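You operate a simulated robot arm through the tools that you are given. There is no shell and no other tool. Be economical: measure what you need, move in short steps, check, and stop when the job is done.

You are at the controls of a simulated robot arm. One attempt, no reset.

TASK
Toast the cheese sandwich in the press till the green lamp shows.
Fine: load it cold, press the lid home, switch on; then switch off and lift the lid, fingers off the hot plates.
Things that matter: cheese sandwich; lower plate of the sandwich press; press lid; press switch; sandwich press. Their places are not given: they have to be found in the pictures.

Only the result counts: the job must be done as asked and must still hold three seconds after the hand-in. Knocking over, shifting, dropping, spilling or breaking anything else fails it. Lids that push on must go on centred and level and be pressed home; caps that screw on are set level and turned clockwise until they are tight.

THE ROBOT
A 7-joint arm with a two-finger parallel gripper, fixed in place. Base frame: the origin is at the foot of the arm, x ahead of it, y to its left, z up; the work surface is at about z = 0.9. Lengths are in m, angles in rad, forces in N, time in s.
With the tool pointing down near the work surface it reaches from about 0.34 to 0.78 m from the base axis. Its first joint turns from -2.897 to 2.897 rad. Payload 3.91 kg.
The tool frame sits at the grasp point between the pads (the TCP): z along the fingers, y along the line on which they close. The tips reach 0.03 m beyond it. Largest opening 0.11 m; finger width 0.02, thickness 0.01; the body of the gripper, 0.048 by 0.112 m, starts 0.055 m behind the TCP.
Orientation is told as [roll, pitch, yaw] about the base's x, y, z axes, in that order, counted from this pose: with the fingers straight down and closing along the base's y, the tool's x points along the base's -x, its y along +y and its z along -z.

THE INTERFACE
- The arm moves only by the tool arm_command. Its argument "series" is one flat list of numbers, 7 for each row, row after row: the opening, from 0 (shut) to 1 (fully open), then the shift along the tool's x, y, z in m, then the turn, a rotation vector about the tool's x, y, z in rad. In form: [hand, tx, ty, tz, rx, ry, rz, hand, tx, ty, tz, rx, ry, rz, ...]. A call has 1 to 10 rows; each row shifts and turns the commanded pose from where the row before left it, along the tool's axes as they then stand. Rows are played at 5 a second. More than 0.05 m and 0.15 rad between two rows, or a gripper value outside its range, and nothing of the call is played. A pose out of reach is approached as far as the arm can. The call stops where the force on the tool passes 40 N (or 10 N more than at its start, if that is more) or the arm is blocked; 0.2 s more then pass. Each finger travels about 0.153 m/s and halts on what it meets, pressing with about 38 N; the grip force reading is that of the motor and also rises with nothing between the fingers. The clock runs only during rows and for 0.2 s after the last one: add rows that do not move to give the fingers time. It gives the time, the measured TCP pose, the force on the tool (base axes), the opening and the grip force at its end, in the units of the frame above (readings bear some noise), with the torque about the TCP (base axes, N m) and any sound that the robot's microphone picked up.
- Cameras (640 x 400 px; columns grow to the right, rows downward): "scene" is fixed at [0.4044, 0.6503, 1.747]; the picture's right is [-0.93, 0.36, 0.00], its down [0.30, 0.77, -0.56] and it looks along [-0.21, -0.52, -0.83] (base axes); focal length 317 px, centre (320, 200). "wrist" rides on the gripper at [0.077, 0.007, -0.114] in the tool frame; the picture's right is [-0.09, 1.00, 0.00], its down [-0.80, -0.07, -0.59] and it looks along [-0.59, -0.05, 0.80] (tool axes); focal length 270 px, centre (320, 200).
- camera(camera): a new picture of that camera. No time passes.
- move_column(by): slides the trunk up (or, below 0, down) by that many m; the arm rides with it, the base frame stays. It gives what a move gives, with no picture.
- probe_pixels(camera, pixels): for up to 12 pixels [column, row] of the newest picture of that camera ("zoom" is the newest enlarged one), the place [x, y, z] in the base frame of the surface seen there, good to about 0.002 m, but the place of the scene camera against the robot may be out by one fixed shift of up to 0.012 m in any direction. No time passes.
- close_up(camera, box): a new picture of the part [left, top, right, bottom] of that camera's present view, enlarged. No time passes.
- job_done(): hands the job in; it is judged then, once.

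Go step by step. Measure first, check grasps and placings, and put right what went wrong. The budget is 80 turns and 46 pictures, counting those below and the enlarged ones. Unless the task says otherwise, let go and move clear before handing in, and close with one line.

The tools are called after "Call:" as a command line: name --argument value ..., lists and objects as JSON in quotes. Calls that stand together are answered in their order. arm_command: Moves the arm, as the interface text tells. Its arguments: {"type":"object","properties":{"series":{"type":"array"}},"required":["series"]} The other tools are called the same way: move_column (by) slides the trunk up or down; camera (camera) takes a picture; probe_pixels (camera, pixels) gives the place of the surface under pixels of a picture; close_up (camera, box) takes an enlarged picture of a part of a camera's view; job_done () hands the job in.

At the start:

```text
time: 0.0
tool_pos: [0.2858, 0.2952, 1.3678]
ee_rot: [0.001, 0.0, -0.001]
contact_force: [0.5, -0.8, -0.3]
ft_torque: [0.05, 0.02, 0.02]
finger_gap: 0.11
grasp_force: 0.0
trunk travel left (down, up): [-0.575, 0.035]
```

scene: 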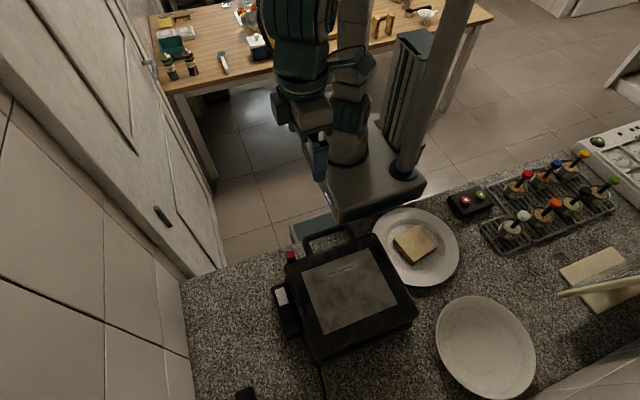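
wrist: 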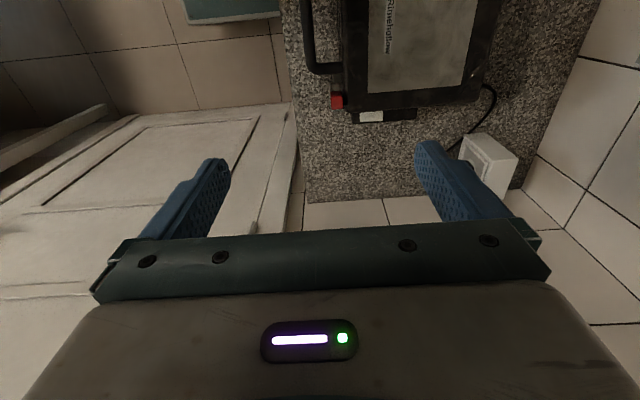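

The press (closed lid, about pixel 350,290) sits beside a plate with the sandwich (415,243); a red item at (290,257) may be the switch or lamp. I'll take an enlarged view and probe.

Call:
close_up --camera "scene" --box '[240, 200, 480, 350]'

Call:
probe_pixels --camera "scene" --pixels '[[415, 243], [394, 243], [412, 226], [437, 243], [415, 261], [415, 275], [290, 257], [350, 290], [282, 297], [320, 238], [300, 380], [467, 202]]'

```text
2.67 times, centred on (360, 275) of scene
```

zoom: 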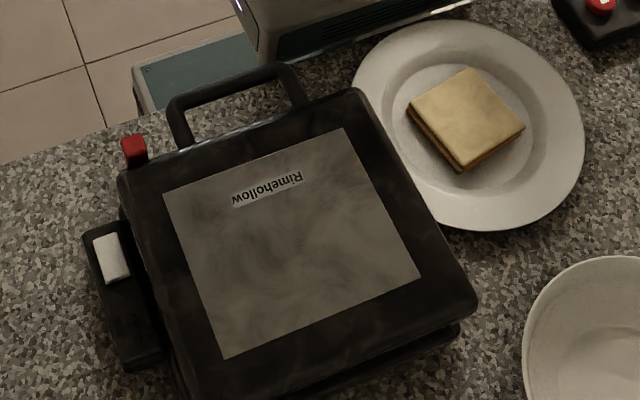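

```text
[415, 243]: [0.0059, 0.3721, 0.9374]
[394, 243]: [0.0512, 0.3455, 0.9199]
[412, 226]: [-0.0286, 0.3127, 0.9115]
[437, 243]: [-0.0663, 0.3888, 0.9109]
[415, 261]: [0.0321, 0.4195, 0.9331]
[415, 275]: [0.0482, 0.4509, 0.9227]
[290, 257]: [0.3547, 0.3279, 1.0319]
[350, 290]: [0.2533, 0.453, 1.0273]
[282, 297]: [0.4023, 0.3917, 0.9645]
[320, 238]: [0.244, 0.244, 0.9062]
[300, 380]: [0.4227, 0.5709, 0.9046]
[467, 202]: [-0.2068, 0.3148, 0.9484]
```

The white rocker at (0.40,0.39) looks like the switch, and the red block may be the lamp. I'll probe corners in the enlarged picture for the geometry.

Call:
probe_pixels --camera "zoom" --pixels '[[110, 245], [125, 275], [131, 142], [138, 160], [235, 78], [175, 115], [292, 85], [125, 175], [352, 95], [468, 300], [190, 385], [150, 340]]'

Call:
probe_pixels --camera "zoom" --pixels '[[411, 103], [468, 71], [522, 127], [462, 165], [466, 115], [105, 240], [113, 278], [122, 360], [90, 240], [300, 100], [185, 140], [450, 345]]'

Call:
close_up --camera "wrist" --box '[280, 0, 540, 162]'

```text
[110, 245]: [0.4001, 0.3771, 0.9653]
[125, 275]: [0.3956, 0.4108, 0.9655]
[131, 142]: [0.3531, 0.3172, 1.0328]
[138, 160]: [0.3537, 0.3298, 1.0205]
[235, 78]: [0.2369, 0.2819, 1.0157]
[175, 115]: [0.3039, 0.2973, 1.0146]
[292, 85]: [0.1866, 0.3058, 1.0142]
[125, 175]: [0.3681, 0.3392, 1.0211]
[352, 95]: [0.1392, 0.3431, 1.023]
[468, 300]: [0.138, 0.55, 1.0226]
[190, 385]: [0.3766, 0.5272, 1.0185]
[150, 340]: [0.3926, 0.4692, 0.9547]
```

```text
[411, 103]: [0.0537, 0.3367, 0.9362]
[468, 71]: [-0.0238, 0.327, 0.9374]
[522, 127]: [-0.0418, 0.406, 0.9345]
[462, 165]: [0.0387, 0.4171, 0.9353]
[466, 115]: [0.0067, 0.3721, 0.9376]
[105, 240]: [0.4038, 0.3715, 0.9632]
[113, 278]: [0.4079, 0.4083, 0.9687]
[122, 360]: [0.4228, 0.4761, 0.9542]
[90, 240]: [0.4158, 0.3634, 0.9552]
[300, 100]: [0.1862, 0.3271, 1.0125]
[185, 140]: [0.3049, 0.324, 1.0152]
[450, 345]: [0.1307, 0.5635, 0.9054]
```

```text
2.46 times, centred on (410, 81) of wrist
```

zoom: 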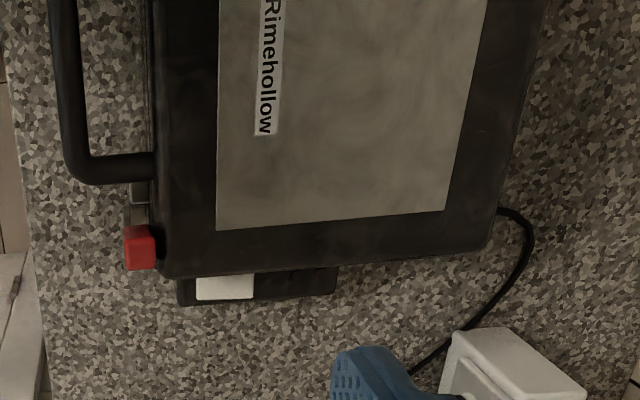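

The lid spans about x 0.14–0.37, y 0.33–0.55, top 1.02, with the handle bar in front at y≈0.28 and the rocker switch at (0.40,0.38,0.965). I'll turn the wrist camera to look at the front of the press.

Call:
arm_command --series '[1, 0.01, -0.045, 0.03, 0, 0, 0, 1, 0.01, -0.045, 0.03, 0, 0, 0, 1, 0.01, -0.045, 0.03, 0, 0, 0, 1, 0, 0, 0, 0, 0, -0.15, 1, 0, 0, 0, 0, 0, -0.15, 1, 0, 0, 0, 0, 0, -0.15, 1, 0, 0, 0, 0, 0, -0.15, 1, 0, 0, 0, 0, 0, -0.15, 1, 0, 0, 0, 0, 0, -0.15, 1, 0, 0, 0, 0, 0, -0.15]'

Call:
arm_command --series '[1, 0, 0, 0, 0, 0, -0.13, 1, 0, 0, 0, 0, 0, -0.13, 1, 0, 0, 0, 0, 0, -0.13, 1, 0, 0, 0, 0, 0, -0.13]'

Call:
camera --camera "wrist"

```text
refused: row 1 steps farther than a row can; nothing moved
```

```text
time: 1.0
tool_pos: [0.2875, 0.2957, 1.3675]
ee_rot: [0.0, 0.001, 0.523]
contact_force: [-0.1, -0.4, 0.5]
ft_torque: [-0.01, 0.0, -0.03]
finger_gap: 0.1098
grasp_force: 0.1
trunk travel left (down, up): [-0.575, 0.035]
```

```text
41 pictures are left
```

wrist: 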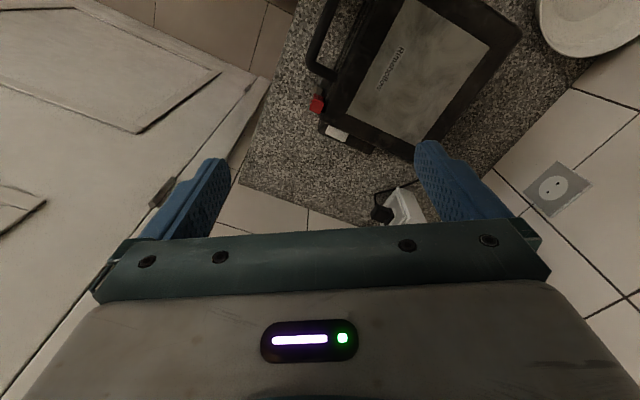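

Only the yaw played (the combined step was too long). I'll finish the turn to 90° and then back off toward −y in smaller steps.

Call:
arm_command --series '[1, 0, 0, 0, 0, 0, -0.15, 1, 0, 0, 0, 0, 0, -0.15, 1, 0, 0, 0, 0, 0, -0.15, 1, 0, 0, 0, 0, 0, -0.15, 1, 0, 0, 0, 0, 0, -0.15, 1, 0, 0, 0, 0, 0, -0.15, 1, 0, 0, 0, 0, 0, -0.148, 1, 0.04, 0, 0.025, 0, 0, 0, 1, 0.04, 0, 0.025, 0, 0, 0, 1, 0.04, 0, 0.025, 0, 0, 0]'

Call:
camera --camera "wrist"

```text
time: 3.2
tool_pos: [0.2858, 0.1757, 1.2928]
ee_rot: [0.001, -0.002, 1.569]
contact_force: [0.1, -0.8, 1.0]
ft_torque: [0.03, -0.01, 0.01]
finger_gap: 0.11
grasp_force: 0.0
trunk travel left (down, up): [-0.575, 0.035]
```

```text
40 pictures are left
```

wrist: 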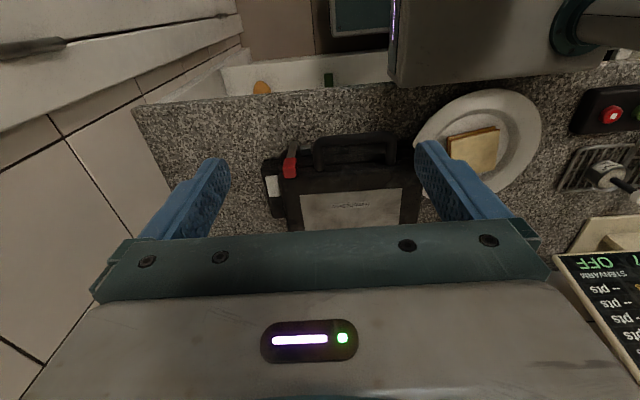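

The view (upside-down) shows the front with the red block by the handle (290,162). I'll enlarge it, since there may be a latch and lamps.

Call:
close_up --camera "wrist" --box '[240, 110, 440, 235]'

Call:
probe_pixels --camera "wrist" --pixels '[[290, 155], [290, 172], [353, 138], [315, 150], [393, 150], [273, 187], [273, 205], [473, 150], [450, 140], [497, 130], [455, 170], [350, 210]]'

```text
3.20 times, centred on (340, 172) of wrist
```

zoom: 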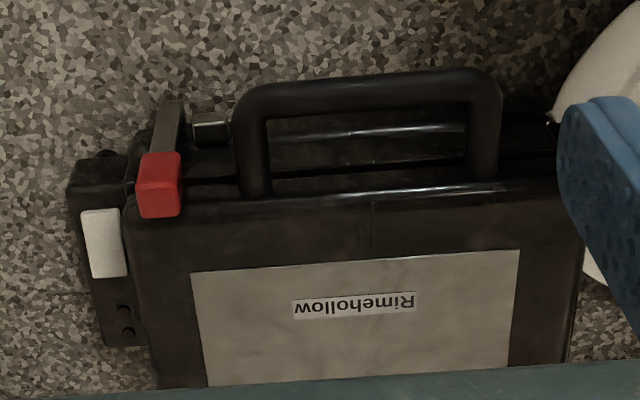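

```text
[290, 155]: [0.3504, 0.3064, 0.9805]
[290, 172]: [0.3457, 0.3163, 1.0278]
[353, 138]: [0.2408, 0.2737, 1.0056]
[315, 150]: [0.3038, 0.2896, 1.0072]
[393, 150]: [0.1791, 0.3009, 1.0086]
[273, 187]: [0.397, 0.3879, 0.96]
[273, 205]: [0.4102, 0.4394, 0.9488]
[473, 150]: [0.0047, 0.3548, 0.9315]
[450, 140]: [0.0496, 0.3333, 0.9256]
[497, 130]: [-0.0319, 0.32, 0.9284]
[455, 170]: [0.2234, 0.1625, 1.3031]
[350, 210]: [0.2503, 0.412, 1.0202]
```

The red block is a latch lever holding the lid at the front-left corner; the two dots behind the rocker are probably the lamps. I'll measure the latch.

Call:
probe_pixels --camera "zoom" --pixels '[[170, 108], [165, 130], [162, 150], [160, 165], [158, 190], [158, 210], [140, 200], [178, 200], [210, 130], [198, 130], [225, 130], [155, 120]]'

Call:
probe_pixels --camera "zoom" --pixels '[[125, 310], [127, 332], [100, 220], [105, 270], [84, 243], [120, 240], [260, 160], [300, 130], [350, 108], [370, 85], [480, 160], [300, 160]]'

```text
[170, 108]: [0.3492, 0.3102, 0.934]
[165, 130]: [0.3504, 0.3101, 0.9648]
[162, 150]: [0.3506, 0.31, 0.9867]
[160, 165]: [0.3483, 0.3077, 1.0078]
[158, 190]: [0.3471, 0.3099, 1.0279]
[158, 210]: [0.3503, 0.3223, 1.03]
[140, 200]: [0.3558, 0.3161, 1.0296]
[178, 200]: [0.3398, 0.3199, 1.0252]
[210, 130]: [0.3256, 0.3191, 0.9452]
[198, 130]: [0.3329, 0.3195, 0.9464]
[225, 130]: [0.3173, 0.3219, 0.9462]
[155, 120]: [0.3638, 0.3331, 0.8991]
```

```text
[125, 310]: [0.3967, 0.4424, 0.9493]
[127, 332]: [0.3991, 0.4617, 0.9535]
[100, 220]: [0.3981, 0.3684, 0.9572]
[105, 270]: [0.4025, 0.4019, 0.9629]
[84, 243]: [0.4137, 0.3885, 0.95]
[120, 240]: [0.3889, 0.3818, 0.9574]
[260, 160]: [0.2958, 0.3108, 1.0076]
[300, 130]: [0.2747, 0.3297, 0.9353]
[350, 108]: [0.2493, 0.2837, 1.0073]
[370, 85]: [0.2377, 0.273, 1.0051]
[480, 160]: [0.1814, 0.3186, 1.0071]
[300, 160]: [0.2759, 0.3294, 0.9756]
```

The latch lever is a strap at x≈0.349, y≈0.310 rising from z≈0.93 to the red tip at z 1.008–1.03, hooked over the lid edge. I'll position the half-open fingers above it (closing along x) so I can pull it toward −y.

Call:
arm_command --series '[0.5, -0.0229, -0.0104, 0.0338, 0, 0, 0, 0.5, -0.0229, -0.0104, 0.0338, 0, 0, 0, 0.5, -0.0229, -0.0104, 0.0338, 0, 0, 0, 0.5, -0.0229, -0.0104, 0.0338, 0, 0, 0, 0.5, -0.0229, -0.0104, 0.0338, 0, 0, 0, 0.5, -0.0229, -0.0104, 0.0338, 0, 0, 0, 0.5, 0, 0, 0, 0, 0, 0]'

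Call:
camera --camera "wrist"

```text
time: 4.8
tool_pos: [0.3478, 0.3126, 1.0896]
ee_rot: [-0.001, 0.0, 1.569]
contact_force: [0.3, -0.6, -0.2]
ft_torque: [0.01, -0.01, 0.02]
finger_gap: 0.0551
grasp_force: 0.0
trunk travel left (down, up): [-0.575, 0.035]
```

```text
38 pictures are left
```

wrist: 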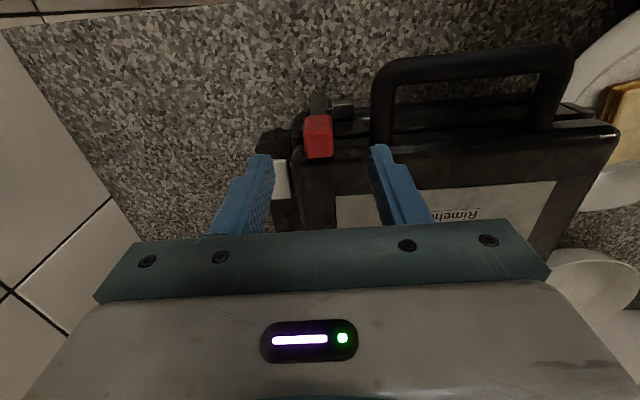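

Call:
close_up --camera "wrist" --box '[240, 70, 420, 182]'

Call:
probe_pixels --camera "wrist" --pixels '[[318, 122], [318, 148], [306, 135], [331, 135], [345, 112], [375, 135], [325, 165], [318, 103], [282, 175], [292, 215]]'

```text
3.56 times, centred on (330, 126) of wrist
```

zoom: 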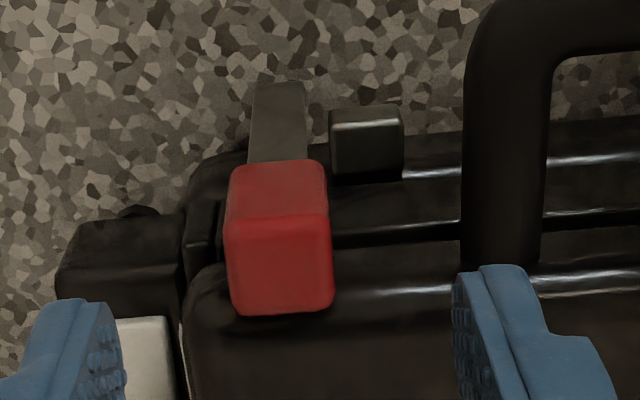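

```text
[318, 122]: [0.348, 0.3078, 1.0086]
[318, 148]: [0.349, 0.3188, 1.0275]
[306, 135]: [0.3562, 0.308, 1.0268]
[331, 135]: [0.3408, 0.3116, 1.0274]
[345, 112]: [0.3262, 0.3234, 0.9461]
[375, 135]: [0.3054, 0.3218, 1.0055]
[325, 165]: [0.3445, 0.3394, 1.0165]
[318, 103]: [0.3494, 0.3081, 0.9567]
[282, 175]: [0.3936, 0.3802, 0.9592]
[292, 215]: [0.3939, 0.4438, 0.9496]
```

The red knob is x 0.341–0.356, y 0.308–0.33, z 1.005–1.028. I'll lower over it and close.

Call:
arm_command --series '[0.5, 0, 0, 0.025, 0, 0, 0, 0.5, 0, 0, 0.023, 0, 0, 0, 0.1, 0, 0, 0, 0, 0, 0, 0.0, 0, 0, 0, 0, 0, 0, 0, 0, 0, 0, 0, 0, 0]'

Call:
camera --camera "wrist"

```text
time: 6.0
tool_pos: [0.3477, 0.3126, 1.041]
ee_rot: [0.001, -0.001, 1.569]
contact_force: [0.8, 1.0, 0.1]
ft_torque: [-0.09, -0.11, 0.08]
finger_gap: 0.0216
grasp_force: 38.3
trunk travel left (down, up): [-0.575, 0.035]
```

```text
36 pictures are left
```

wrist: 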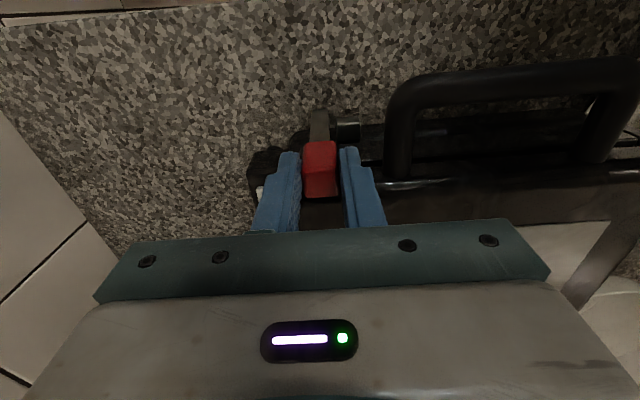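

Gripped (gap 0.0216). I'll pull gently toward −y by 1.5 cm and read the force.

Call:
arm_command --series '[0, 0.005, 0, 0, 0, 0, 0, 0, 0.005, 0, 0, 0, 0, 0, 0, 0.005, 0, 0.001, 0, 0, 0]'

Call:
camera --camera "wrist"

```text
time: 6.8
tool_pos: [0.3492, 0.2976, 1.0404]
ee_rot: [-0.001, 0.001, 1.569]
contact_force: [-2.3, 2.3, 0.2]
ft_torque: [0.62, -0.07, -0.26]
finger_gap: 0.0214
grasp_force: 38.4
trunk travel left (down, up): [-0.575, 0.035]
```

```text
35 pictures are left
```

wrist: 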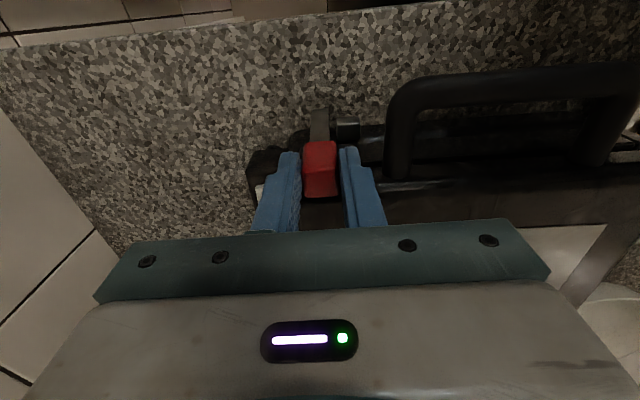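

The handle and switch stayed in the same image place while the counter edge moved, so it seems the whole press slid. I'll verify with probes from the fixed camera.

Call:
close_up --camera "scene" --box '[240, 200, 480, 350]'

Call:
probe_pixels --camera "wrist" --pixels '[[345, 132], [318, 120], [400, 120], [410, 215], [260, 165]]'

```text
2.67 times, centred on (360, 275) of scene
```

zoom: 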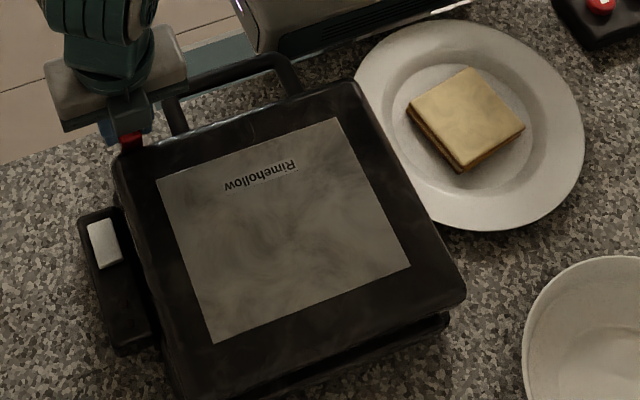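

```text
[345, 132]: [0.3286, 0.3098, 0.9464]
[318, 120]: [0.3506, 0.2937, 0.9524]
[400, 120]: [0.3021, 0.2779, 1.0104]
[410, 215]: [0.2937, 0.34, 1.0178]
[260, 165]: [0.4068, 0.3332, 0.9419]
```

The press slid about 13 mm toward me; my rigid grip probably kept the knob from turning on its pivot. I'll push it back by the same amount, then try pulling along an arc about the strap's foot, turning the tool with it.

Call:
arm_command --series '[0, -0.005, 0, 0, 0, 0, 0, 0, -0.005, 0, 0, 0, 0, 0, 0, -0.005, 0, -0.001, 0, 0, 0]'

Call:
arm_command --series '[0, 0.0025, 0, 0, 0, -0.025, 0, 0, 0.0025, 0, 0, 0, -0.025, 0]'

Call:
arm_command --series '[0, 0.0025, 0, 0, 0, -0.025, 0, 0, 0.0025, 0, 0, 0, -0.025, 0]'

Call:
camera --camera "wrist"

```text
time: 7.6
tool_pos: [0.3497, 0.314, 1.0406]
ee_rot: [0.001, 0.001, 1.57]
contact_force: [2.2, -5.5, -0.2]
ft_torque: [-0.15, 0.16, 0.26]
finger_gap: 0.0215
grasp_force: 38.0
trunk travel left (down, up): [-0.575, 0.035]
```

```text
time: 8.2
tool_pos: [0.3483, 0.3081, 1.0407]
ee_rot: [0.001, -0.05, 1.568]
contact_force: [-1.1, 1.1, -0.5]
ft_torque: [-0.95, 0.03, -0.23]
finger_gap: 0.0217
grasp_force: 37.9
trunk travel left (down, up): [-0.575, 0.035]
```

```text
time: 8.8
tool_pos: [0.349, 0.3044, 1.0412]
ee_rot: [0.0, -0.1, 1.566]
contact_force: [0.1, 1.4, 0.2]
ft_torque: [-1.05, 0.05, -0.21]
finger_gap: 0.0216
grasp_force: 38.1
trunk travel left (down, up): [-0.575, 0.035]
```

```text
33 pictures are left
```

wrist: 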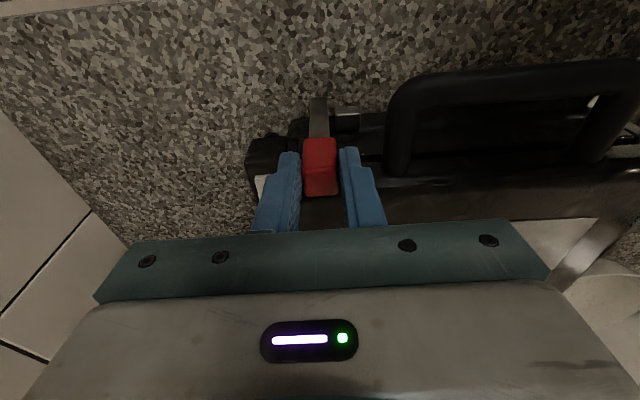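

The grip torque (−1.05 N m) shows the lever does not turn about x. I'll undo that, then test whether it swings sideways (about y) toward +x with a small arc.

Call:
arm_command --series '[0, -0.0025, 0, 0, 0, 0.025, 0, 0, -0.0025, 0, 0, 0, 0.025, 0, 0, -0.0025, 0, 0, 0, 0.025, 0, 0, -0.0025, 0, 0, 0, 0.025, 0]'

Call:
arm_command --series '[0, 0, -0.0025, 0, -0.025, 0, 0, 0, 0, -0.0025, 0, -0.025, 0, 0]'

Call:
camera --camera "wrist"

```text
time: 9.8
tool_pos: [0.3498, 0.3123, 1.043]
ee_rot: [0.0, 0.0, 1.568]
contact_force: [1.9, -5.3, 1.0]
ft_torque: [0.85, 0.06, 0.05]
finger_gap: 0.022
grasp_force: 37.8
trunk travel left (down, up): [-0.575, 0.035]
```

```text
time: 10.4
tool_pos: [0.3529, 0.3148, 1.0419]
ee_rot: [0.05, 0.0, 1.571]
contact_force: [-2.2, -0.8, -0.6]
ft_torque: [-0.15, -0.56, 0.71]
finger_gap: 0.0218
grasp_force: 38.1
trunk travel left (down, up): [-0.575, 0.035]
```

```text
32 pictures are left
```

wrist: 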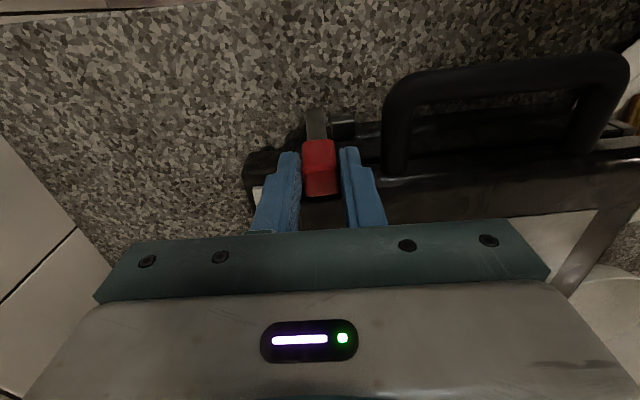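

The forces stay small; I'll continue this arc a little and see whether the knob moves relative to the lid.

Call:
arm_command --series '[0, 0, -0.004, 0, -0.04, 0, 0, 0, 0, -0.004, 0, -0.04, 0, 0]'

Call:
close_up --camera "wrist" --box '[220, 60, 460, 210]'

Call:
probe_pixels --camera "zoom" --pixels '[[260, 140], [262, 170], [265, 220], [330, 170], [480, 100], [470, 170]]'

```text
time: 11.0
tool_pos: [0.3624, 0.314, 1.0426]
ee_rot: [0.13, 0.001, 1.569]
contact_force: [-1.4, -1.5, 0.6]
ft_torque: [-0.01, -0.6, 0.6]
finger_gap: 0.0233
grasp_force: 38.1
trunk travel left (down, up): [-0.575, 0.035]
```

```text
2.67 times, centred on (340, 135) of wrist
```

zoom: 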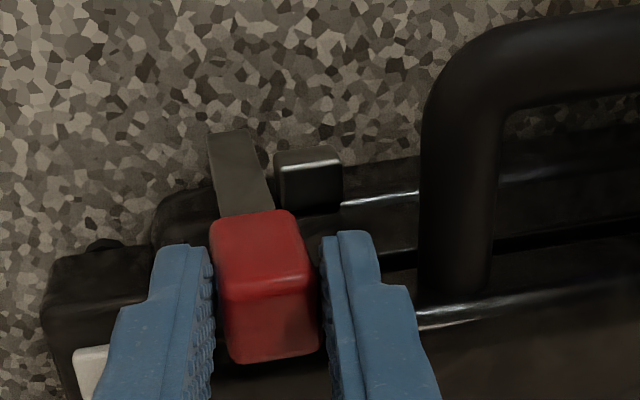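

```text
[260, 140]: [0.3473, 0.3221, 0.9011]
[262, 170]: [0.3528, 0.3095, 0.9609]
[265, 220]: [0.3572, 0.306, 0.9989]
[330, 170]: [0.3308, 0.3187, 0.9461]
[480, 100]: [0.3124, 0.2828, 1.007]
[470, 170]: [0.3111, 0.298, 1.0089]
```

The block wedged rather than tilted (gap grew to 0.0233) and the press crept a few mm in x, so the lever does not swing sideways this way either. I'll undo this, release, rise, and check the press pose before trying the handle.

Call:
arm_command --series '[0, 0, 0.004, 0, 0.04, 0, 0, 0, 0, 0.004, 0, 0.04, 0, 0, 0, 0, 0.0025, 0, 0.025, 0, 0, 0, 0, 0.0025, 0, 0.025, 0, 0, 0.5, 0, 0, 0, 0, 0, 0, 0.5, 0, 0, 0, 0, 0, 0, 0.5, 0, 0, -0.045, 0, 0, 0, 0.5, 0.02, 0, -0.045, 0, 0, 0]'

Call:
camera --camera "wrist"

Call:
close_up --camera "scene" --box '[240, 200, 480, 350]'

```text
time: 12.8
tool_pos: [0.3476, 0.2915, 1.1336]
ee_rot: [0.0, 0.001, 1.568]
contact_force: [-1.3, -1.1, -0.2]
ft_torque: [0.04, 0.03, -0.01]
finger_gap: 0.055
grasp_force: 0.0
trunk travel left (down, up): [-0.575, 0.035]
```

```text
30 pictures are left
```

wrist: 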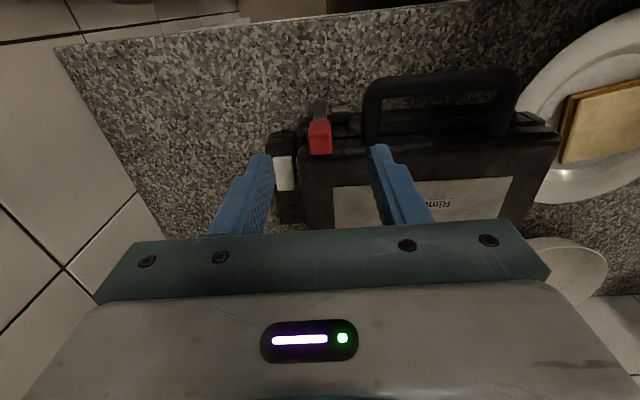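

```text
2.67 times, centred on (360, 275) of scene
```

zoom: 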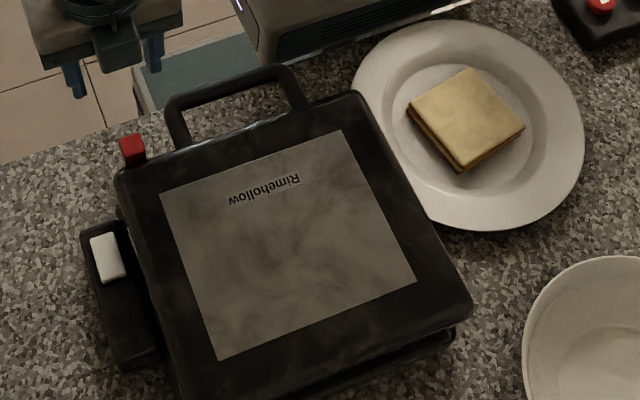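

The press is back within about 2 mm of its original place and the latch knob unchanged. I'll turn back to yaw 0 and go above the handle bar (x≈0.243, y≈0.279) to try lifting the lid.

Call:
arm_command --series '[0.5, 0, 0, 0, 0, 0, 0.15, 0.5, 0, 0, 0, 0, 0, 0.15, 0.5, 0, 0, 0, 0, 0, 0.15, 0.5, 0, 0, 0, 0, 0, 0.15, 0.5, 0, 0, 0, 0, 0, 0.15, 0.5, 0, 0, 0, 0, 0, 0.15, 0.5, 0, 0, 0, 0, 0, 0.15, 0.5, 0, 0, 0, 0, 0, 0.15, 0.5, 0, 0, 0, 0, 0, 0.15, 0.5, 0, 0, 0, 0, 0, 0.15]'

Call:
arm_command --series '[0.5, 0, 0, 0, 0, 0, 0.068, 0.5, 0.035, -0.004, 0.022, 0, 0, 0, 0.5, 0.035, -0.004, 0.022, 0, 0, 0, 0.5, 0.035, -0.0045, 0.022, 0, 0, 0, 0.5, 0, 0, 0, 0, 0, 0]'

Call:
camera --camera "wrist"

```text
time: 15.0
tool_pos: [0.3489, 0.2938, 1.1331]
ee_rot: [0.001, 0.0, 0.066]
contact_force: [-0.5, -0.6, 0.7]
ft_torque: [-0.02, -0.03, 0.01]
finger_gap: 0.0553
grasp_force: 0.2
trunk travel left (down, up): [-0.575, 0.035]
```

```text
time: 16.2
tool_pos: [0.2446, 0.2826, 1.0665]
ee_rot: [0.0, 0.001, 0.0]
contact_force: [-0.4, 0.5, 0.3]
ft_torque: [-0.03, 0.02, -0.01]
finger_gap: 0.0552
grasp_force: 0.1
trunk travel left (down, up): [-0.575, 0.035]
```

```text
28 pictures are left
```

wrist: 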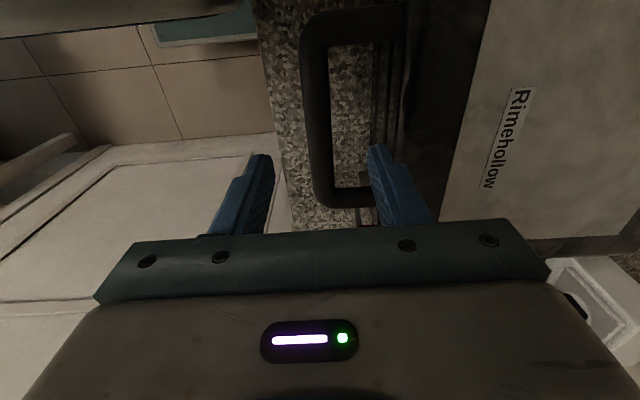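

The bar runs centrally between the fingers (px 317). I'll lower to the bar, close, and lift 1.5 cm as a test.

Call:
arm_command --series '[0.4, 0, -0.002, 0.02, 0, 0, 0, 0.4, 0, 0, 0.022, 0, 0, 0, 0.4, 0, 0, 0.022, 0, 0, 0, 0, 0, 0, 0, 0, 0, 0, 0, 0, 0, 0, 0, 0, 0]'

Call:
arm_command --series '[0, 0, 0, -0.004, 0, 0, 0, 0, 0, 0, -0.004, 0, 0, 0, 0, 0, 0, -0.004, 0, 0, 0]'

Call:
close_up --camera "scene" --box '[240, 200, 480, 350]'

```text
time: 17.4
tool_pos: [0.2443, 0.2804, 1.0019]
ee_rot: [0.0, 0.0, 0.002]
contact_force: [0.5, 4.3, 0.2]
ft_torque: [0.18, -0.98, 0.02]
finger_gap: 0.0175
grasp_force: 37.7
trunk travel left (down, up): [-0.575, 0.035]
```

```text
time: 18.2
tool_pos: [0.2434, 0.2795, 1.0149]
ee_rot: [-0.001, -0.002, 0.002]
contact_force: [-1.2, 2.7, 1.1]
ft_torque: [-0.11, 0.28, 0.02]
finger_gap: 0.0175
grasp_force: 38.2
trunk travel left (down, up): [-0.575, 0.035]
```

```text
2.67 times, centred on (360, 275) of scene
```

zoom: 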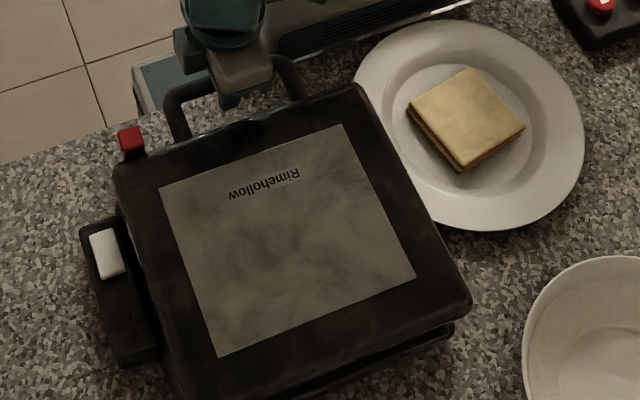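

The lid front and the red knob both rose a bit; I need to see whether the base stays down. I'll probe the switch box and lid from this view.

Call:
probe_pixels --camera "zoom" --pixels '[[107, 252], [150, 340], [131, 137], [125, 175], [352, 92], [468, 300], [190, 380], [92, 225], [122, 360]]'

Call:
camera --camera "wrist"

```text
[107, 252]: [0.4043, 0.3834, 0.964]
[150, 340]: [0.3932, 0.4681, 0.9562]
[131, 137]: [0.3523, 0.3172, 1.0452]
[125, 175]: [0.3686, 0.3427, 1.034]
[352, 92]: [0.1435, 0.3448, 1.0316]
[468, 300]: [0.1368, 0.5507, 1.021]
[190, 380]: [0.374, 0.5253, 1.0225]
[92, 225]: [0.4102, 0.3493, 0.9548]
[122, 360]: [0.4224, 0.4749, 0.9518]
```

```text
26 pictures are left
```

wrist: 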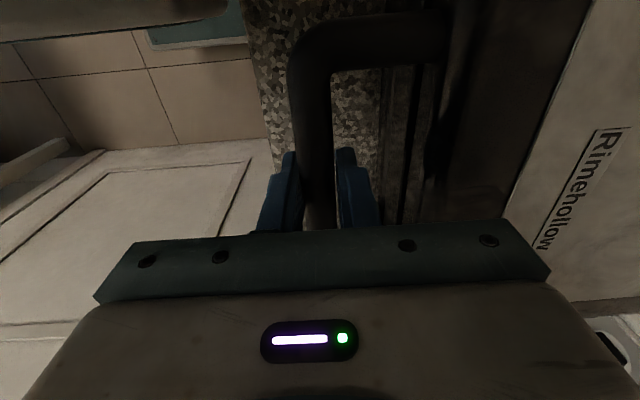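

The base stayed put (switch box unchanged) while the lid front and the knob rose 12 mm: the latch rides with the lid and the lid opens freely. I'll continue along the hinge arc (pivot ≈ y 0.55, z 0.965).

Call:
arm_command --series '[0, 0, 0.0105, -0.0414, 0, 0, 0, 0, 0, 0.0168, -0.0392, 0, 0, 0, 0, 0, 0.0227, -0.0362, 0, 0, 0]'

Call:
camera --camera "scene"

```text
time: 19.0
tool_pos: [0.2428, 0.3287, 1.1321]
ee_rot: [0.0, 0.0, 0.0]
contact_force: [2.0, -2.6, -0.5]
ft_torque: [-0.26, -0.61, -0.21]
finger_gap: 0.0176
grasp_force: 37.9
trunk travel left (down, up): [-0.575, 0.035]
```

```text
25 pictures are left
```

scene: 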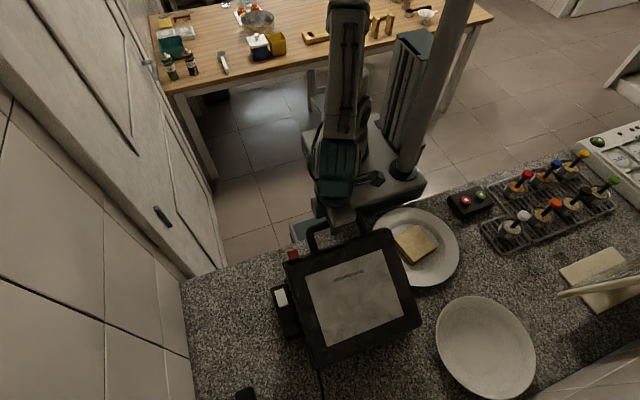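

The lid is lifting with the switch box still at (280,297). I'll continue the arc.

Call:
arm_command --series '[0, 0, 0.0281, -0.0321, 0, 0, 0, 0, 0, 0.0328, -0.0273, 0, 0, 0, 0, 0, 0.0367, -0.0218, 0, 0, 0]'

Call:
camera --camera "scene"

```text
time: 19.8
tool_pos: [0.2409, 0.4273, 1.2118]
ee_rot: [0.002, 0.001, 0.003]
contact_force: [4.7, 1.5, 1.1]
ft_torque: [-0.05, -0.19, 0.21]
finger_gap: 0.0177
grasp_force: 38.1
trunk travel left (down, up): [-0.575, 0.035]
```

```text
24 pictures are left
```

scene: 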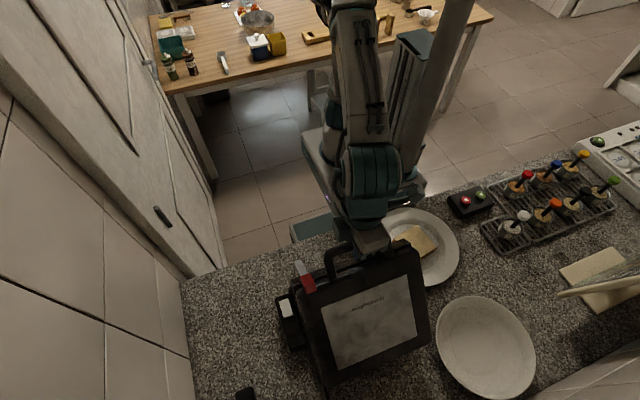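

The switch rocker seems to have moved to (287,307); I'll probe to see if the base slid.

Call:
probe_pixels --camera "scene" --pixels '[[286, 300], [287, 308], [288, 330], [305, 275], [303, 268], [420, 250], [422, 320], [335, 380], [325, 300], [281, 300]]'

Call:
close_up --camera "scene" --box '[240, 225, 480, 375]'

```text
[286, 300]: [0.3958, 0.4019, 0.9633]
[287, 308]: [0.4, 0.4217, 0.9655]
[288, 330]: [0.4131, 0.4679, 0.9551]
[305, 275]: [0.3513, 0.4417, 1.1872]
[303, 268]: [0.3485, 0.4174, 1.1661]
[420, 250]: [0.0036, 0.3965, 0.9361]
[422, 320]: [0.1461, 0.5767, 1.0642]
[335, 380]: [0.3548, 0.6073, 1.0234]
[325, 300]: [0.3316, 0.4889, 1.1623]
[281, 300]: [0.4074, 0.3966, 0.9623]
```

```text
2.67 times, centred on (360, 300) of scene
```

zoom: 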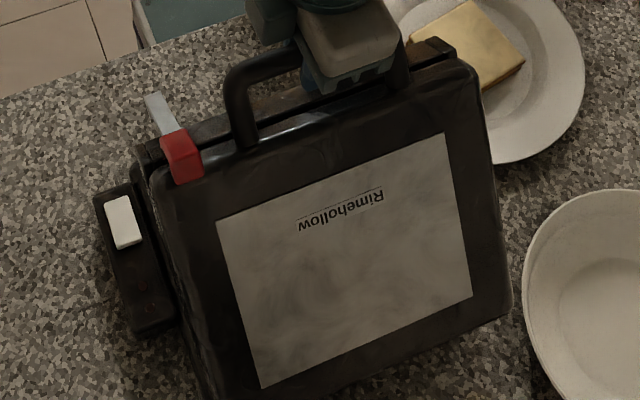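

The base slid about 35 mm in +y: the real hinge is farther back (≈ y 0.572, z 0.976, radius 0.293), and at a fixed bar height the horizontal move drags the press. I'll bring it back by moving −y 35 mm at constant height, slowly.

Call:
arm_command --series '[0, 0, -0.006, 0, 0, 0, 0, 0, 0, -0.006, 0, 0, 0, 0, 0, 0, -0.006, 0, 0, 0, 0, 0, 0, -0.006, 0, 0, 0, 0, 0, 0, -0.006, 0, 0, 0, 0, 0, 0, -0.005, 0, 0, 0, 0]'

Call:
close_up --camera "scene" --box '[240, 225, 480, 375]'

Call:
probe_pixels --camera "zoom" --pixels '[[108, 180], [112, 195], [118, 172], [150, 290], [300, 250], [250, 330], [180, 150]]'

```text
time: 21.2
tool_pos: [0.2432, 0.392, 1.2124]
ee_rot: [0.0, 0.001, 0.001]
contact_force: [-0.6, 2.1, -1.1]
ft_torque: [0.04, 0.49, -0.08]
finger_gap: 0.0174
grasp_force: 38.0
trunk travel left (down, up): [-0.575, 0.035]
```

```text
2.67 times, centred on (360, 300) of scene
```

zoom: 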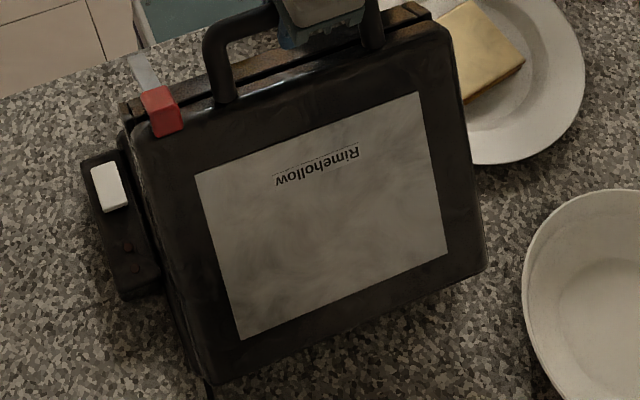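

```text
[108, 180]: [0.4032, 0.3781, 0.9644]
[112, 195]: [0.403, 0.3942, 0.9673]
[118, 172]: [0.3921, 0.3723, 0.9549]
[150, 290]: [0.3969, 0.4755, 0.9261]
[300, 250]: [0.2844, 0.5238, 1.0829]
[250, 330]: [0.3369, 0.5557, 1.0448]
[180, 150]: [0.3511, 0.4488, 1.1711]
```

The rocker is back at scene (281,295) vs (281,296) initially. Now continue opening with the corrected arc, three rows first.

Call:
arm_command --series '[0, 0, 0.0385, -0.0252, 0, 0, 0, 0, 0, 0.042, -0.0187, 0, 0, 0, 0, 0, 0.0444, -0.012, 0, 0, 0]'

Call:
close_up --camera "scene" --box '[240, 225, 480, 375]'

Call:
probe_pixels --camera "zoom" --pixels '[[108, 180], [112, 195], [300, 250], [250, 330], [180, 150], [400, 300]]'

```text
time: 22.0
tool_pos: [0.2438, 0.5197, 1.2669]
ee_rot: [-0.003, 0.001, 0.001]
contact_force: [2.0, 1.7, -0.3]
ft_torque: [0.24, 0.27, 0.1]
finger_gap: 0.0175
grasp_force: 38.2
trunk travel left (down, up): [-0.575, 0.035]
```

```text
2.67 times, centred on (360, 300) of scene
```

zoom: 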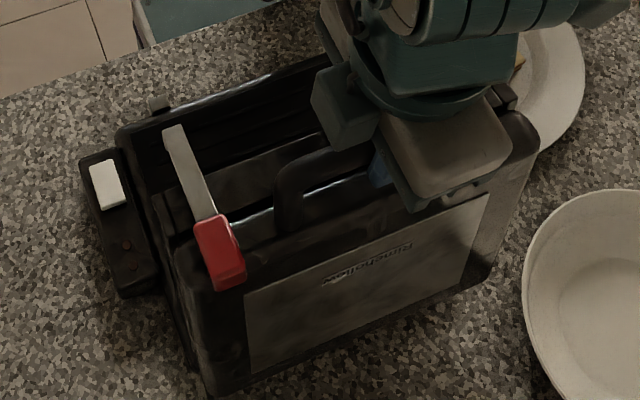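

```text
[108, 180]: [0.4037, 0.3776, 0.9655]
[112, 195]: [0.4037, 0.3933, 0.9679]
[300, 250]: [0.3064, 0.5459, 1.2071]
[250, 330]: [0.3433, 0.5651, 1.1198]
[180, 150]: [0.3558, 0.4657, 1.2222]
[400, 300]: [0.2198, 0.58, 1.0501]
```

The base stays still and the lid is at about 78°; plates are visible. I'll continue two more steps to just past vertical.

Call:
arm_command --series '[0, 0, 0.0229, -0.003, 0, 0, 0, 0, 0, 0.0228, -0.0019, 0, 0, 0, 0, 0, 0.023, -0.0002, 0, 0, 0, 0, 0, 0.0229, 0.0025, 0, 0, 0, 0, 0, 0, 0, 0, 0, 0]'

Call:
close_up --camera "scene" --box '[240, 225, 480, 375]'

Call:
probe_pixels --camera "zoom" --pixels '[[108, 180], [112, 195], [220, 150], [250, 180], [160, 105], [125, 250]]'

```text
time: 23.2
tool_pos: [0.2436, 0.608, 1.2704]
ee_rot: [-0.002, -0.001, 0.001]
contact_force: [0.4, -2.1, -0.6]
ft_torque: [-0.16, 0.27, -0.03]
finger_gap: 0.0175
grasp_force: 37.6
trunk travel left (down, up): [-0.575, 0.035]
```

```text
2.67 times, centred on (360, 300) of scene
```

zoom: 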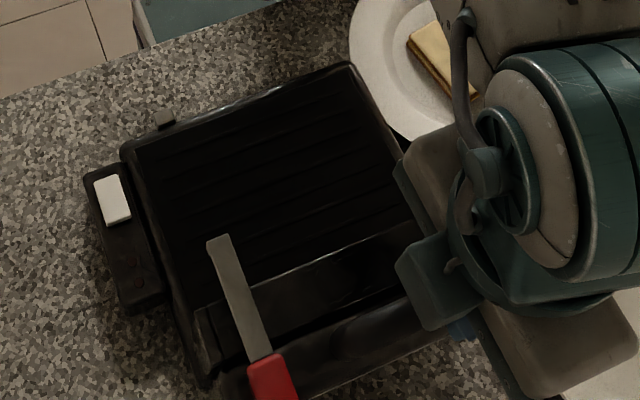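

```text
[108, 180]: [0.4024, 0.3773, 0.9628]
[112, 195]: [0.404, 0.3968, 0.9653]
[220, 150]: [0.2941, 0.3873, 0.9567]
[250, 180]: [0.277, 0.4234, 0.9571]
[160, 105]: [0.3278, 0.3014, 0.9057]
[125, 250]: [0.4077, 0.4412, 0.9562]
```

The rocker moved to zoom (112,200), so the lid reached its stop and the base slid ~13 mm at the end; I can correct that when closing. Now I release and rise, and check that the lid stays.

Call:
arm_command --series '[0.35, 0, 0, 0, 0, 0, 0, 0.35, 0, 0, -0.02, 0, 0, 0, 0.35, 0, 0, -0.045, 0, 0, 0, 0.5, 0, -0.03, -0.03, 0, 0, 0, 0.5, 0, -0.048, 0, 0, 0, 0, 0.8, 0, -0.048, 0, 0, 0, 0, 0.8, 0.03, -0.035, 0, 0, 0, 0, 0.8, 0.04, -0.02, 0, 0, 0, 0, 0.8, 0.04, -0.02, 0, 0, 0, 0, 0.8, 0.04, 0, 0, 0, 0, 0]'

Call:
camera --camera "scene"

```text
time: 25.4
tool_pos: [0.0913, 0.3814, 1.355]
ee_rot: [0.0, -0.001, 0.0]
contact_force: [-0.4, 0.3, -0.4]
ft_torque: [-0.02, -0.03, 0.0]
finger_gap: 0.0881
grasp_force: 0.1
out of reach, approached as far as the arm can: row 3
trunk travel left (down, up): [-0.575, 0.035]
```

```text
19 pictures are left
```

scene: 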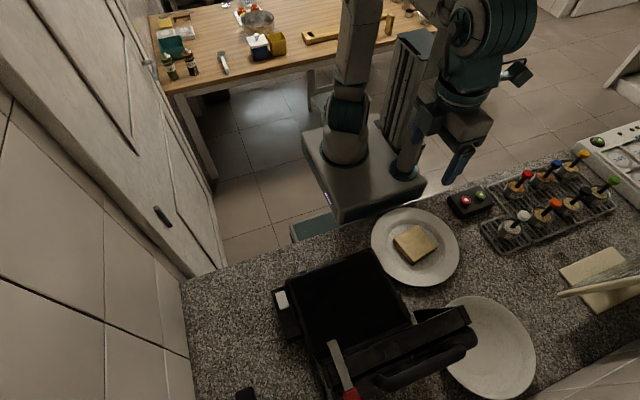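

The lid stays open by itself past vertical. Next I move above the sandwich (yaw +0.15 to match its edges) and look with the wrist camera.

Call:
arm_command --series '[0.9, 0.0142, -0.0018, 0.0425, 0, 0, 0, 0.9, 0.0142, -0.0018, 0.0425, 0, 0, 0, 0.9, 0.0142, -0.0018, 0.0425, 0, 0, 0, 0.9, 0.0142, -0.0018, 0.0425, 0, 0, 0, 0.9, 0.0142, -0.0018, 0.0425, 0, 0, 0, 0.9, 0.0142, -0.0018, 0.0425, 0, 0, 0, 0.9, 0, 0, 0, 0, 0, -0.15]'

Call:
camera --camera "wrist"

Call:
probe_pixels --camera "scene" --pixels '[[300, 277], [376, 252], [408, 317], [325, 345], [350, 290], [282, 300], [313, 272], [365, 256], [395, 312], [335, 330], [350, 320], [430, 330]]'

```text
time: 27.0
tool_pos: [0.0042, 0.3689, 1.0988]
ee_rot: [-0.001, 0.001, 0.152]
contact_force: [0.9, -0.1, -0.2]
ft_torque: [0.05, -0.05, -0.01]
finger_gap: 0.0992
grasp_force: 0.1
trunk travel left (down, up): [-0.575, 0.035]
```

```text
18 pictures are left
```

wrist: 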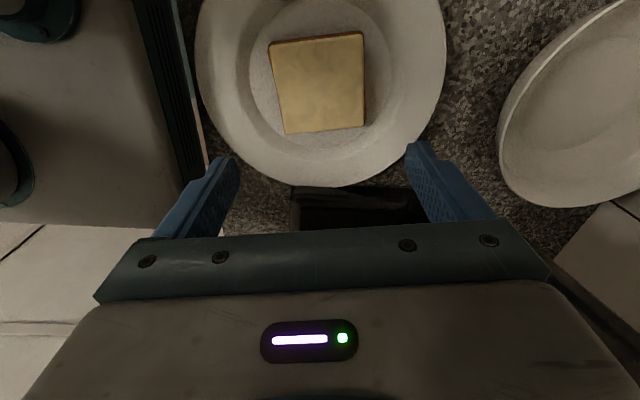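

```text
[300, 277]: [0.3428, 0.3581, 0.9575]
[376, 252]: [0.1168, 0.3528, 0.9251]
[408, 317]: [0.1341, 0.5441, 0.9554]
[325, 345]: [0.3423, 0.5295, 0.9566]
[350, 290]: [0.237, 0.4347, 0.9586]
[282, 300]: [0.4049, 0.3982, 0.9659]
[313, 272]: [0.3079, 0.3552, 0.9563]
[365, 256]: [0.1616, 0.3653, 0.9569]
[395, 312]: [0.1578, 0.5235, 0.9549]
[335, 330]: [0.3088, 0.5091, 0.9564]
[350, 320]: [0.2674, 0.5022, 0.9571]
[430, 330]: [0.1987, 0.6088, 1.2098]
```

I'll probe the sandwich corners and plate in this wrist view.

Call:
probe_pixels --camera "wrist" --pixels '[[272, 48], [360, 36], [363, 124], [288, 132], [318, 82], [300, 140], [240, 90], [405, 90], [325, 150], [325, 165]]'

```text
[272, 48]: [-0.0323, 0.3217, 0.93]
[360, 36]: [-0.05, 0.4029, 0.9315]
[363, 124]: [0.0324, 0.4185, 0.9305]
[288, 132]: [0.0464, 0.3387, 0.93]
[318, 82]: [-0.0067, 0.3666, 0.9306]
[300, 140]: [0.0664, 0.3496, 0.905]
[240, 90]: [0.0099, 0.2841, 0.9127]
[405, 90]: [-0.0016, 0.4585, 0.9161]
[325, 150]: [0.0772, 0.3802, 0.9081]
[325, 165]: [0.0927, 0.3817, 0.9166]
```

Sandwich centre is (−0.001, 0.3705), turned ~0.205 rad, top 0.9305, dish bottom 0.905. I'll align, lower to TCP z 0.944 and grip.

Call:
arm_command --series '[1, 0, 0, 0, 0, 0, -0.052, 1, 0.0046, 0.0026, 0.04, 0, 0, 0, 1, 0, 0, 0.045, 0, 0, 0, 1, 0, 0, 0.04, 0, 0, 0, 1, 0, 0, 0.03, 0, 0, 0, 0.6, 0, 0, 0, 0, 0, 0, 0.6, 0, 0, 0, 0, 0, 0]'

Call:
camera --camera "wrist"

```text
time: 28.6
tool_pos: [0.0013, 0.3731, 0.9445]
ee_rot: [0.0, 0.003, 0.201]
contact_force: [-0.6, -0.6, 0.0]
ft_torque: [-0.03, -0.04, -0.03]
finger_gap: 0.0872
grasp_force: 38.2
trunk travel left (down, up): [-0.575, 0.035]
```

```text
17 pictures are left
```

wrist: 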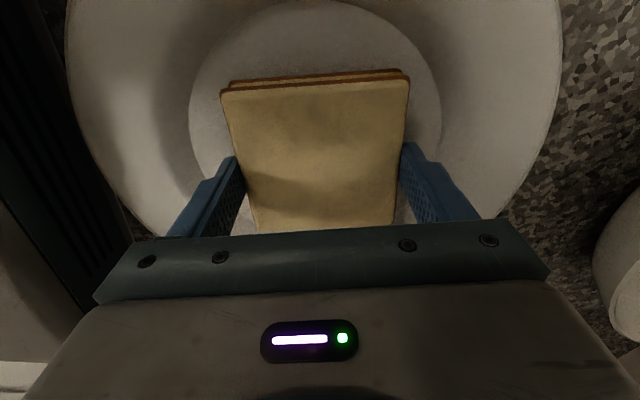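

Gripped (gap 0.087 at 38 N). I'll lift and carry it over the lower plate centre, robot-frame about (0.236, 0.4435), plate z≈0.950.

Call:
arm_command --series '[0.6, 0, 0, -0.035, 0, 0, 0, 0.6, 0, 0, -0.04, 0, 0, 0, 0.6, 0, 0, -0.04, 0, 0, 0, 0.6, -0.0407, 0.0037, 0, 0, 0, 0, 0.6, -0.0407, 0.0037, 0, 0, 0, 0, 0.6, -0.0407, 0.0037, 0, 0, 0, 0, 0.6, -0.0407, 0.0037, 0, 0, 0, 0, 0.6, -0.0407, 0.0037, 0, 0, 0, 0, 0.6, -0.0407, 0.0037, 0, 0, 0, 0]'

Call:
camera --camera "scene"

```text
time: 30.6
tool_pos: [0.2374, 0.4448, 1.0628]
ee_rot: [0.0, 0.001, 0.203]
contact_force: [0.7, -0.1, -0.8]
ft_torque: [-0.02, 0.0, 0.01]
finger_gap: 0.0657
grasp_force: 0.1
trunk travel left (down, up): [-0.575, 0.035]
```

```text
16 pictures are left
```

scene: 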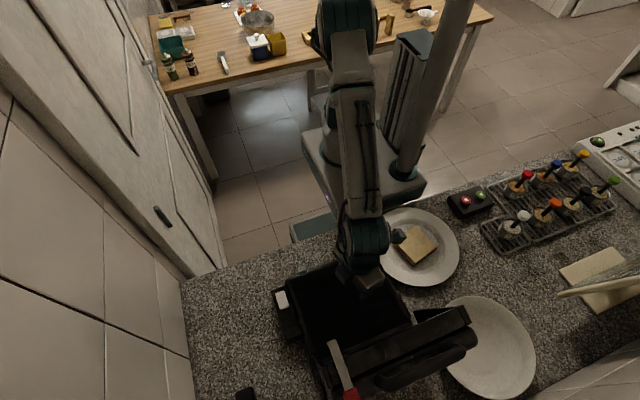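

The fingers closed to 0.066: the sandwich slipped out and is still on its plate at (416,244). I go back above it with the hand open and measure again, for a deeper grip.

Call:
arm_command --series '[1, 0.0407, -0.0037, 0, 0, 0, 0, 1, 0.0407, -0.0037, 0, 0, 0, 0, 1, 0.0407, -0.0037, 0, 0, 0, 0, 1, 0.0407, -0.0037, 0, 0, 0, 0, 1, 0.0407, -0.0037, 0, 0, 0, 0, 1, 0.0407, -0.0037, 0, 0, 0, 0, 1, 0, 0, 0, 0, 0, 0]'

Call:
camera --camera "wrist"

```text
time: 32.2
tool_pos: [-0.0001, 0.371, 1.0608]
ee_rot: [-0.001, 0.001, 0.201]
contact_force: [-0.3, 0.2, -0.3]
ft_torque: [0.0, -0.01, -0.01]
finger_gap: 0.11
grasp_force: 0.0
trunk travel left (down, up): [-0.575, 0.035]
```

```text
15 pictures are left
```

wrist: 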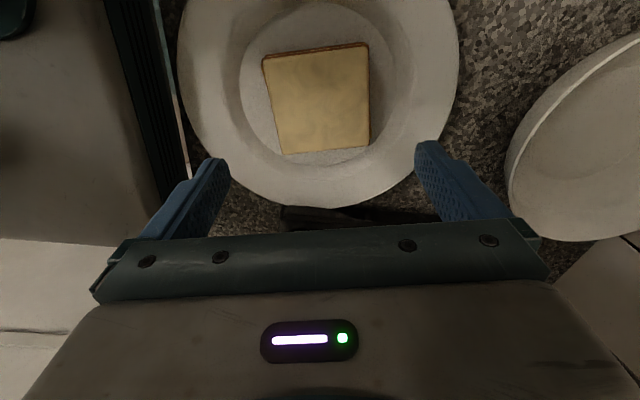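

Call:
probe_pixels --camera "wrist" --pixels '[[265, 63], [365, 46], [368, 144], [284, 151], [318, 95], [250, 110], [390, 100], [320, 165], [235, 90], [400, 90]]'

```text
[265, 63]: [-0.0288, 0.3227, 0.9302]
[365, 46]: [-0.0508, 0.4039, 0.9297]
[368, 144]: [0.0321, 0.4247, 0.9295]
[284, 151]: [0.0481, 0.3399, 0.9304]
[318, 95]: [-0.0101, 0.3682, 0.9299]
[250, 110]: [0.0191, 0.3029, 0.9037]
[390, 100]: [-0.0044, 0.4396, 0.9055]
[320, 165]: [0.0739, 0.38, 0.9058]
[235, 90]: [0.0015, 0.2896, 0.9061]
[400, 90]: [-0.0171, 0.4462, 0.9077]
```

Sandwich centre (0.000, 0.373), side ≈0.085, flat dish bottom at 0.905 is wide enough. I'll grip deeper (tips at ~0.908) with full closing, then test-lift 3 cm.

Call:
arm_command --series '[1, 0, 0.002, 0.033, 0, 0, -0.03, 1, 0, 0, 0.045, 0, 0, 0, 1, 0, 0, 0.035, 0, 0, 0, 1, 0, 0, 0.01, 0, 0, 0, 0.5, 0, 0, 0, 0, 0, 0, 0, 0, 0, 0, 0, 0, 0, 0, 0, 0, 0, 0, 0, 0, 0, 0, 0, 0, 0, 0, 0]'

Call:
arm_command --series '[0, 0, 0, -0.01, 0, 0, 0, 0, 0, 0, -0.01, 0, 0, 0, 0, 0, 0, -0.01, 0, 0, 0]'

```text
time: 34.0
tool_pos: [0.0011, 0.3735, 0.9363]
ee_rot: [0.001, -0.001, 0.233]
contact_force: [0.5, 0.4, 0.1]
ft_torque: [-0.05, -0.06, 0.01]
finger_gap: 0.0869
grasp_force: 37.8
trunk travel left (down, up): [-0.575, 0.035]
```

```text
time: 34.8
tool_pos: [0.0021, 0.3738, 0.9674]
ee_rot: [-0.001, 0.001, 0.232]
contact_force: [-0.5, -0.3, -0.4]
ft_torque: [0.0, 0.0, 0.01]
finger_gap: 0.0873
grasp_force: 37.7
trunk travel left (down, up): [-0.575, 0.035]
```

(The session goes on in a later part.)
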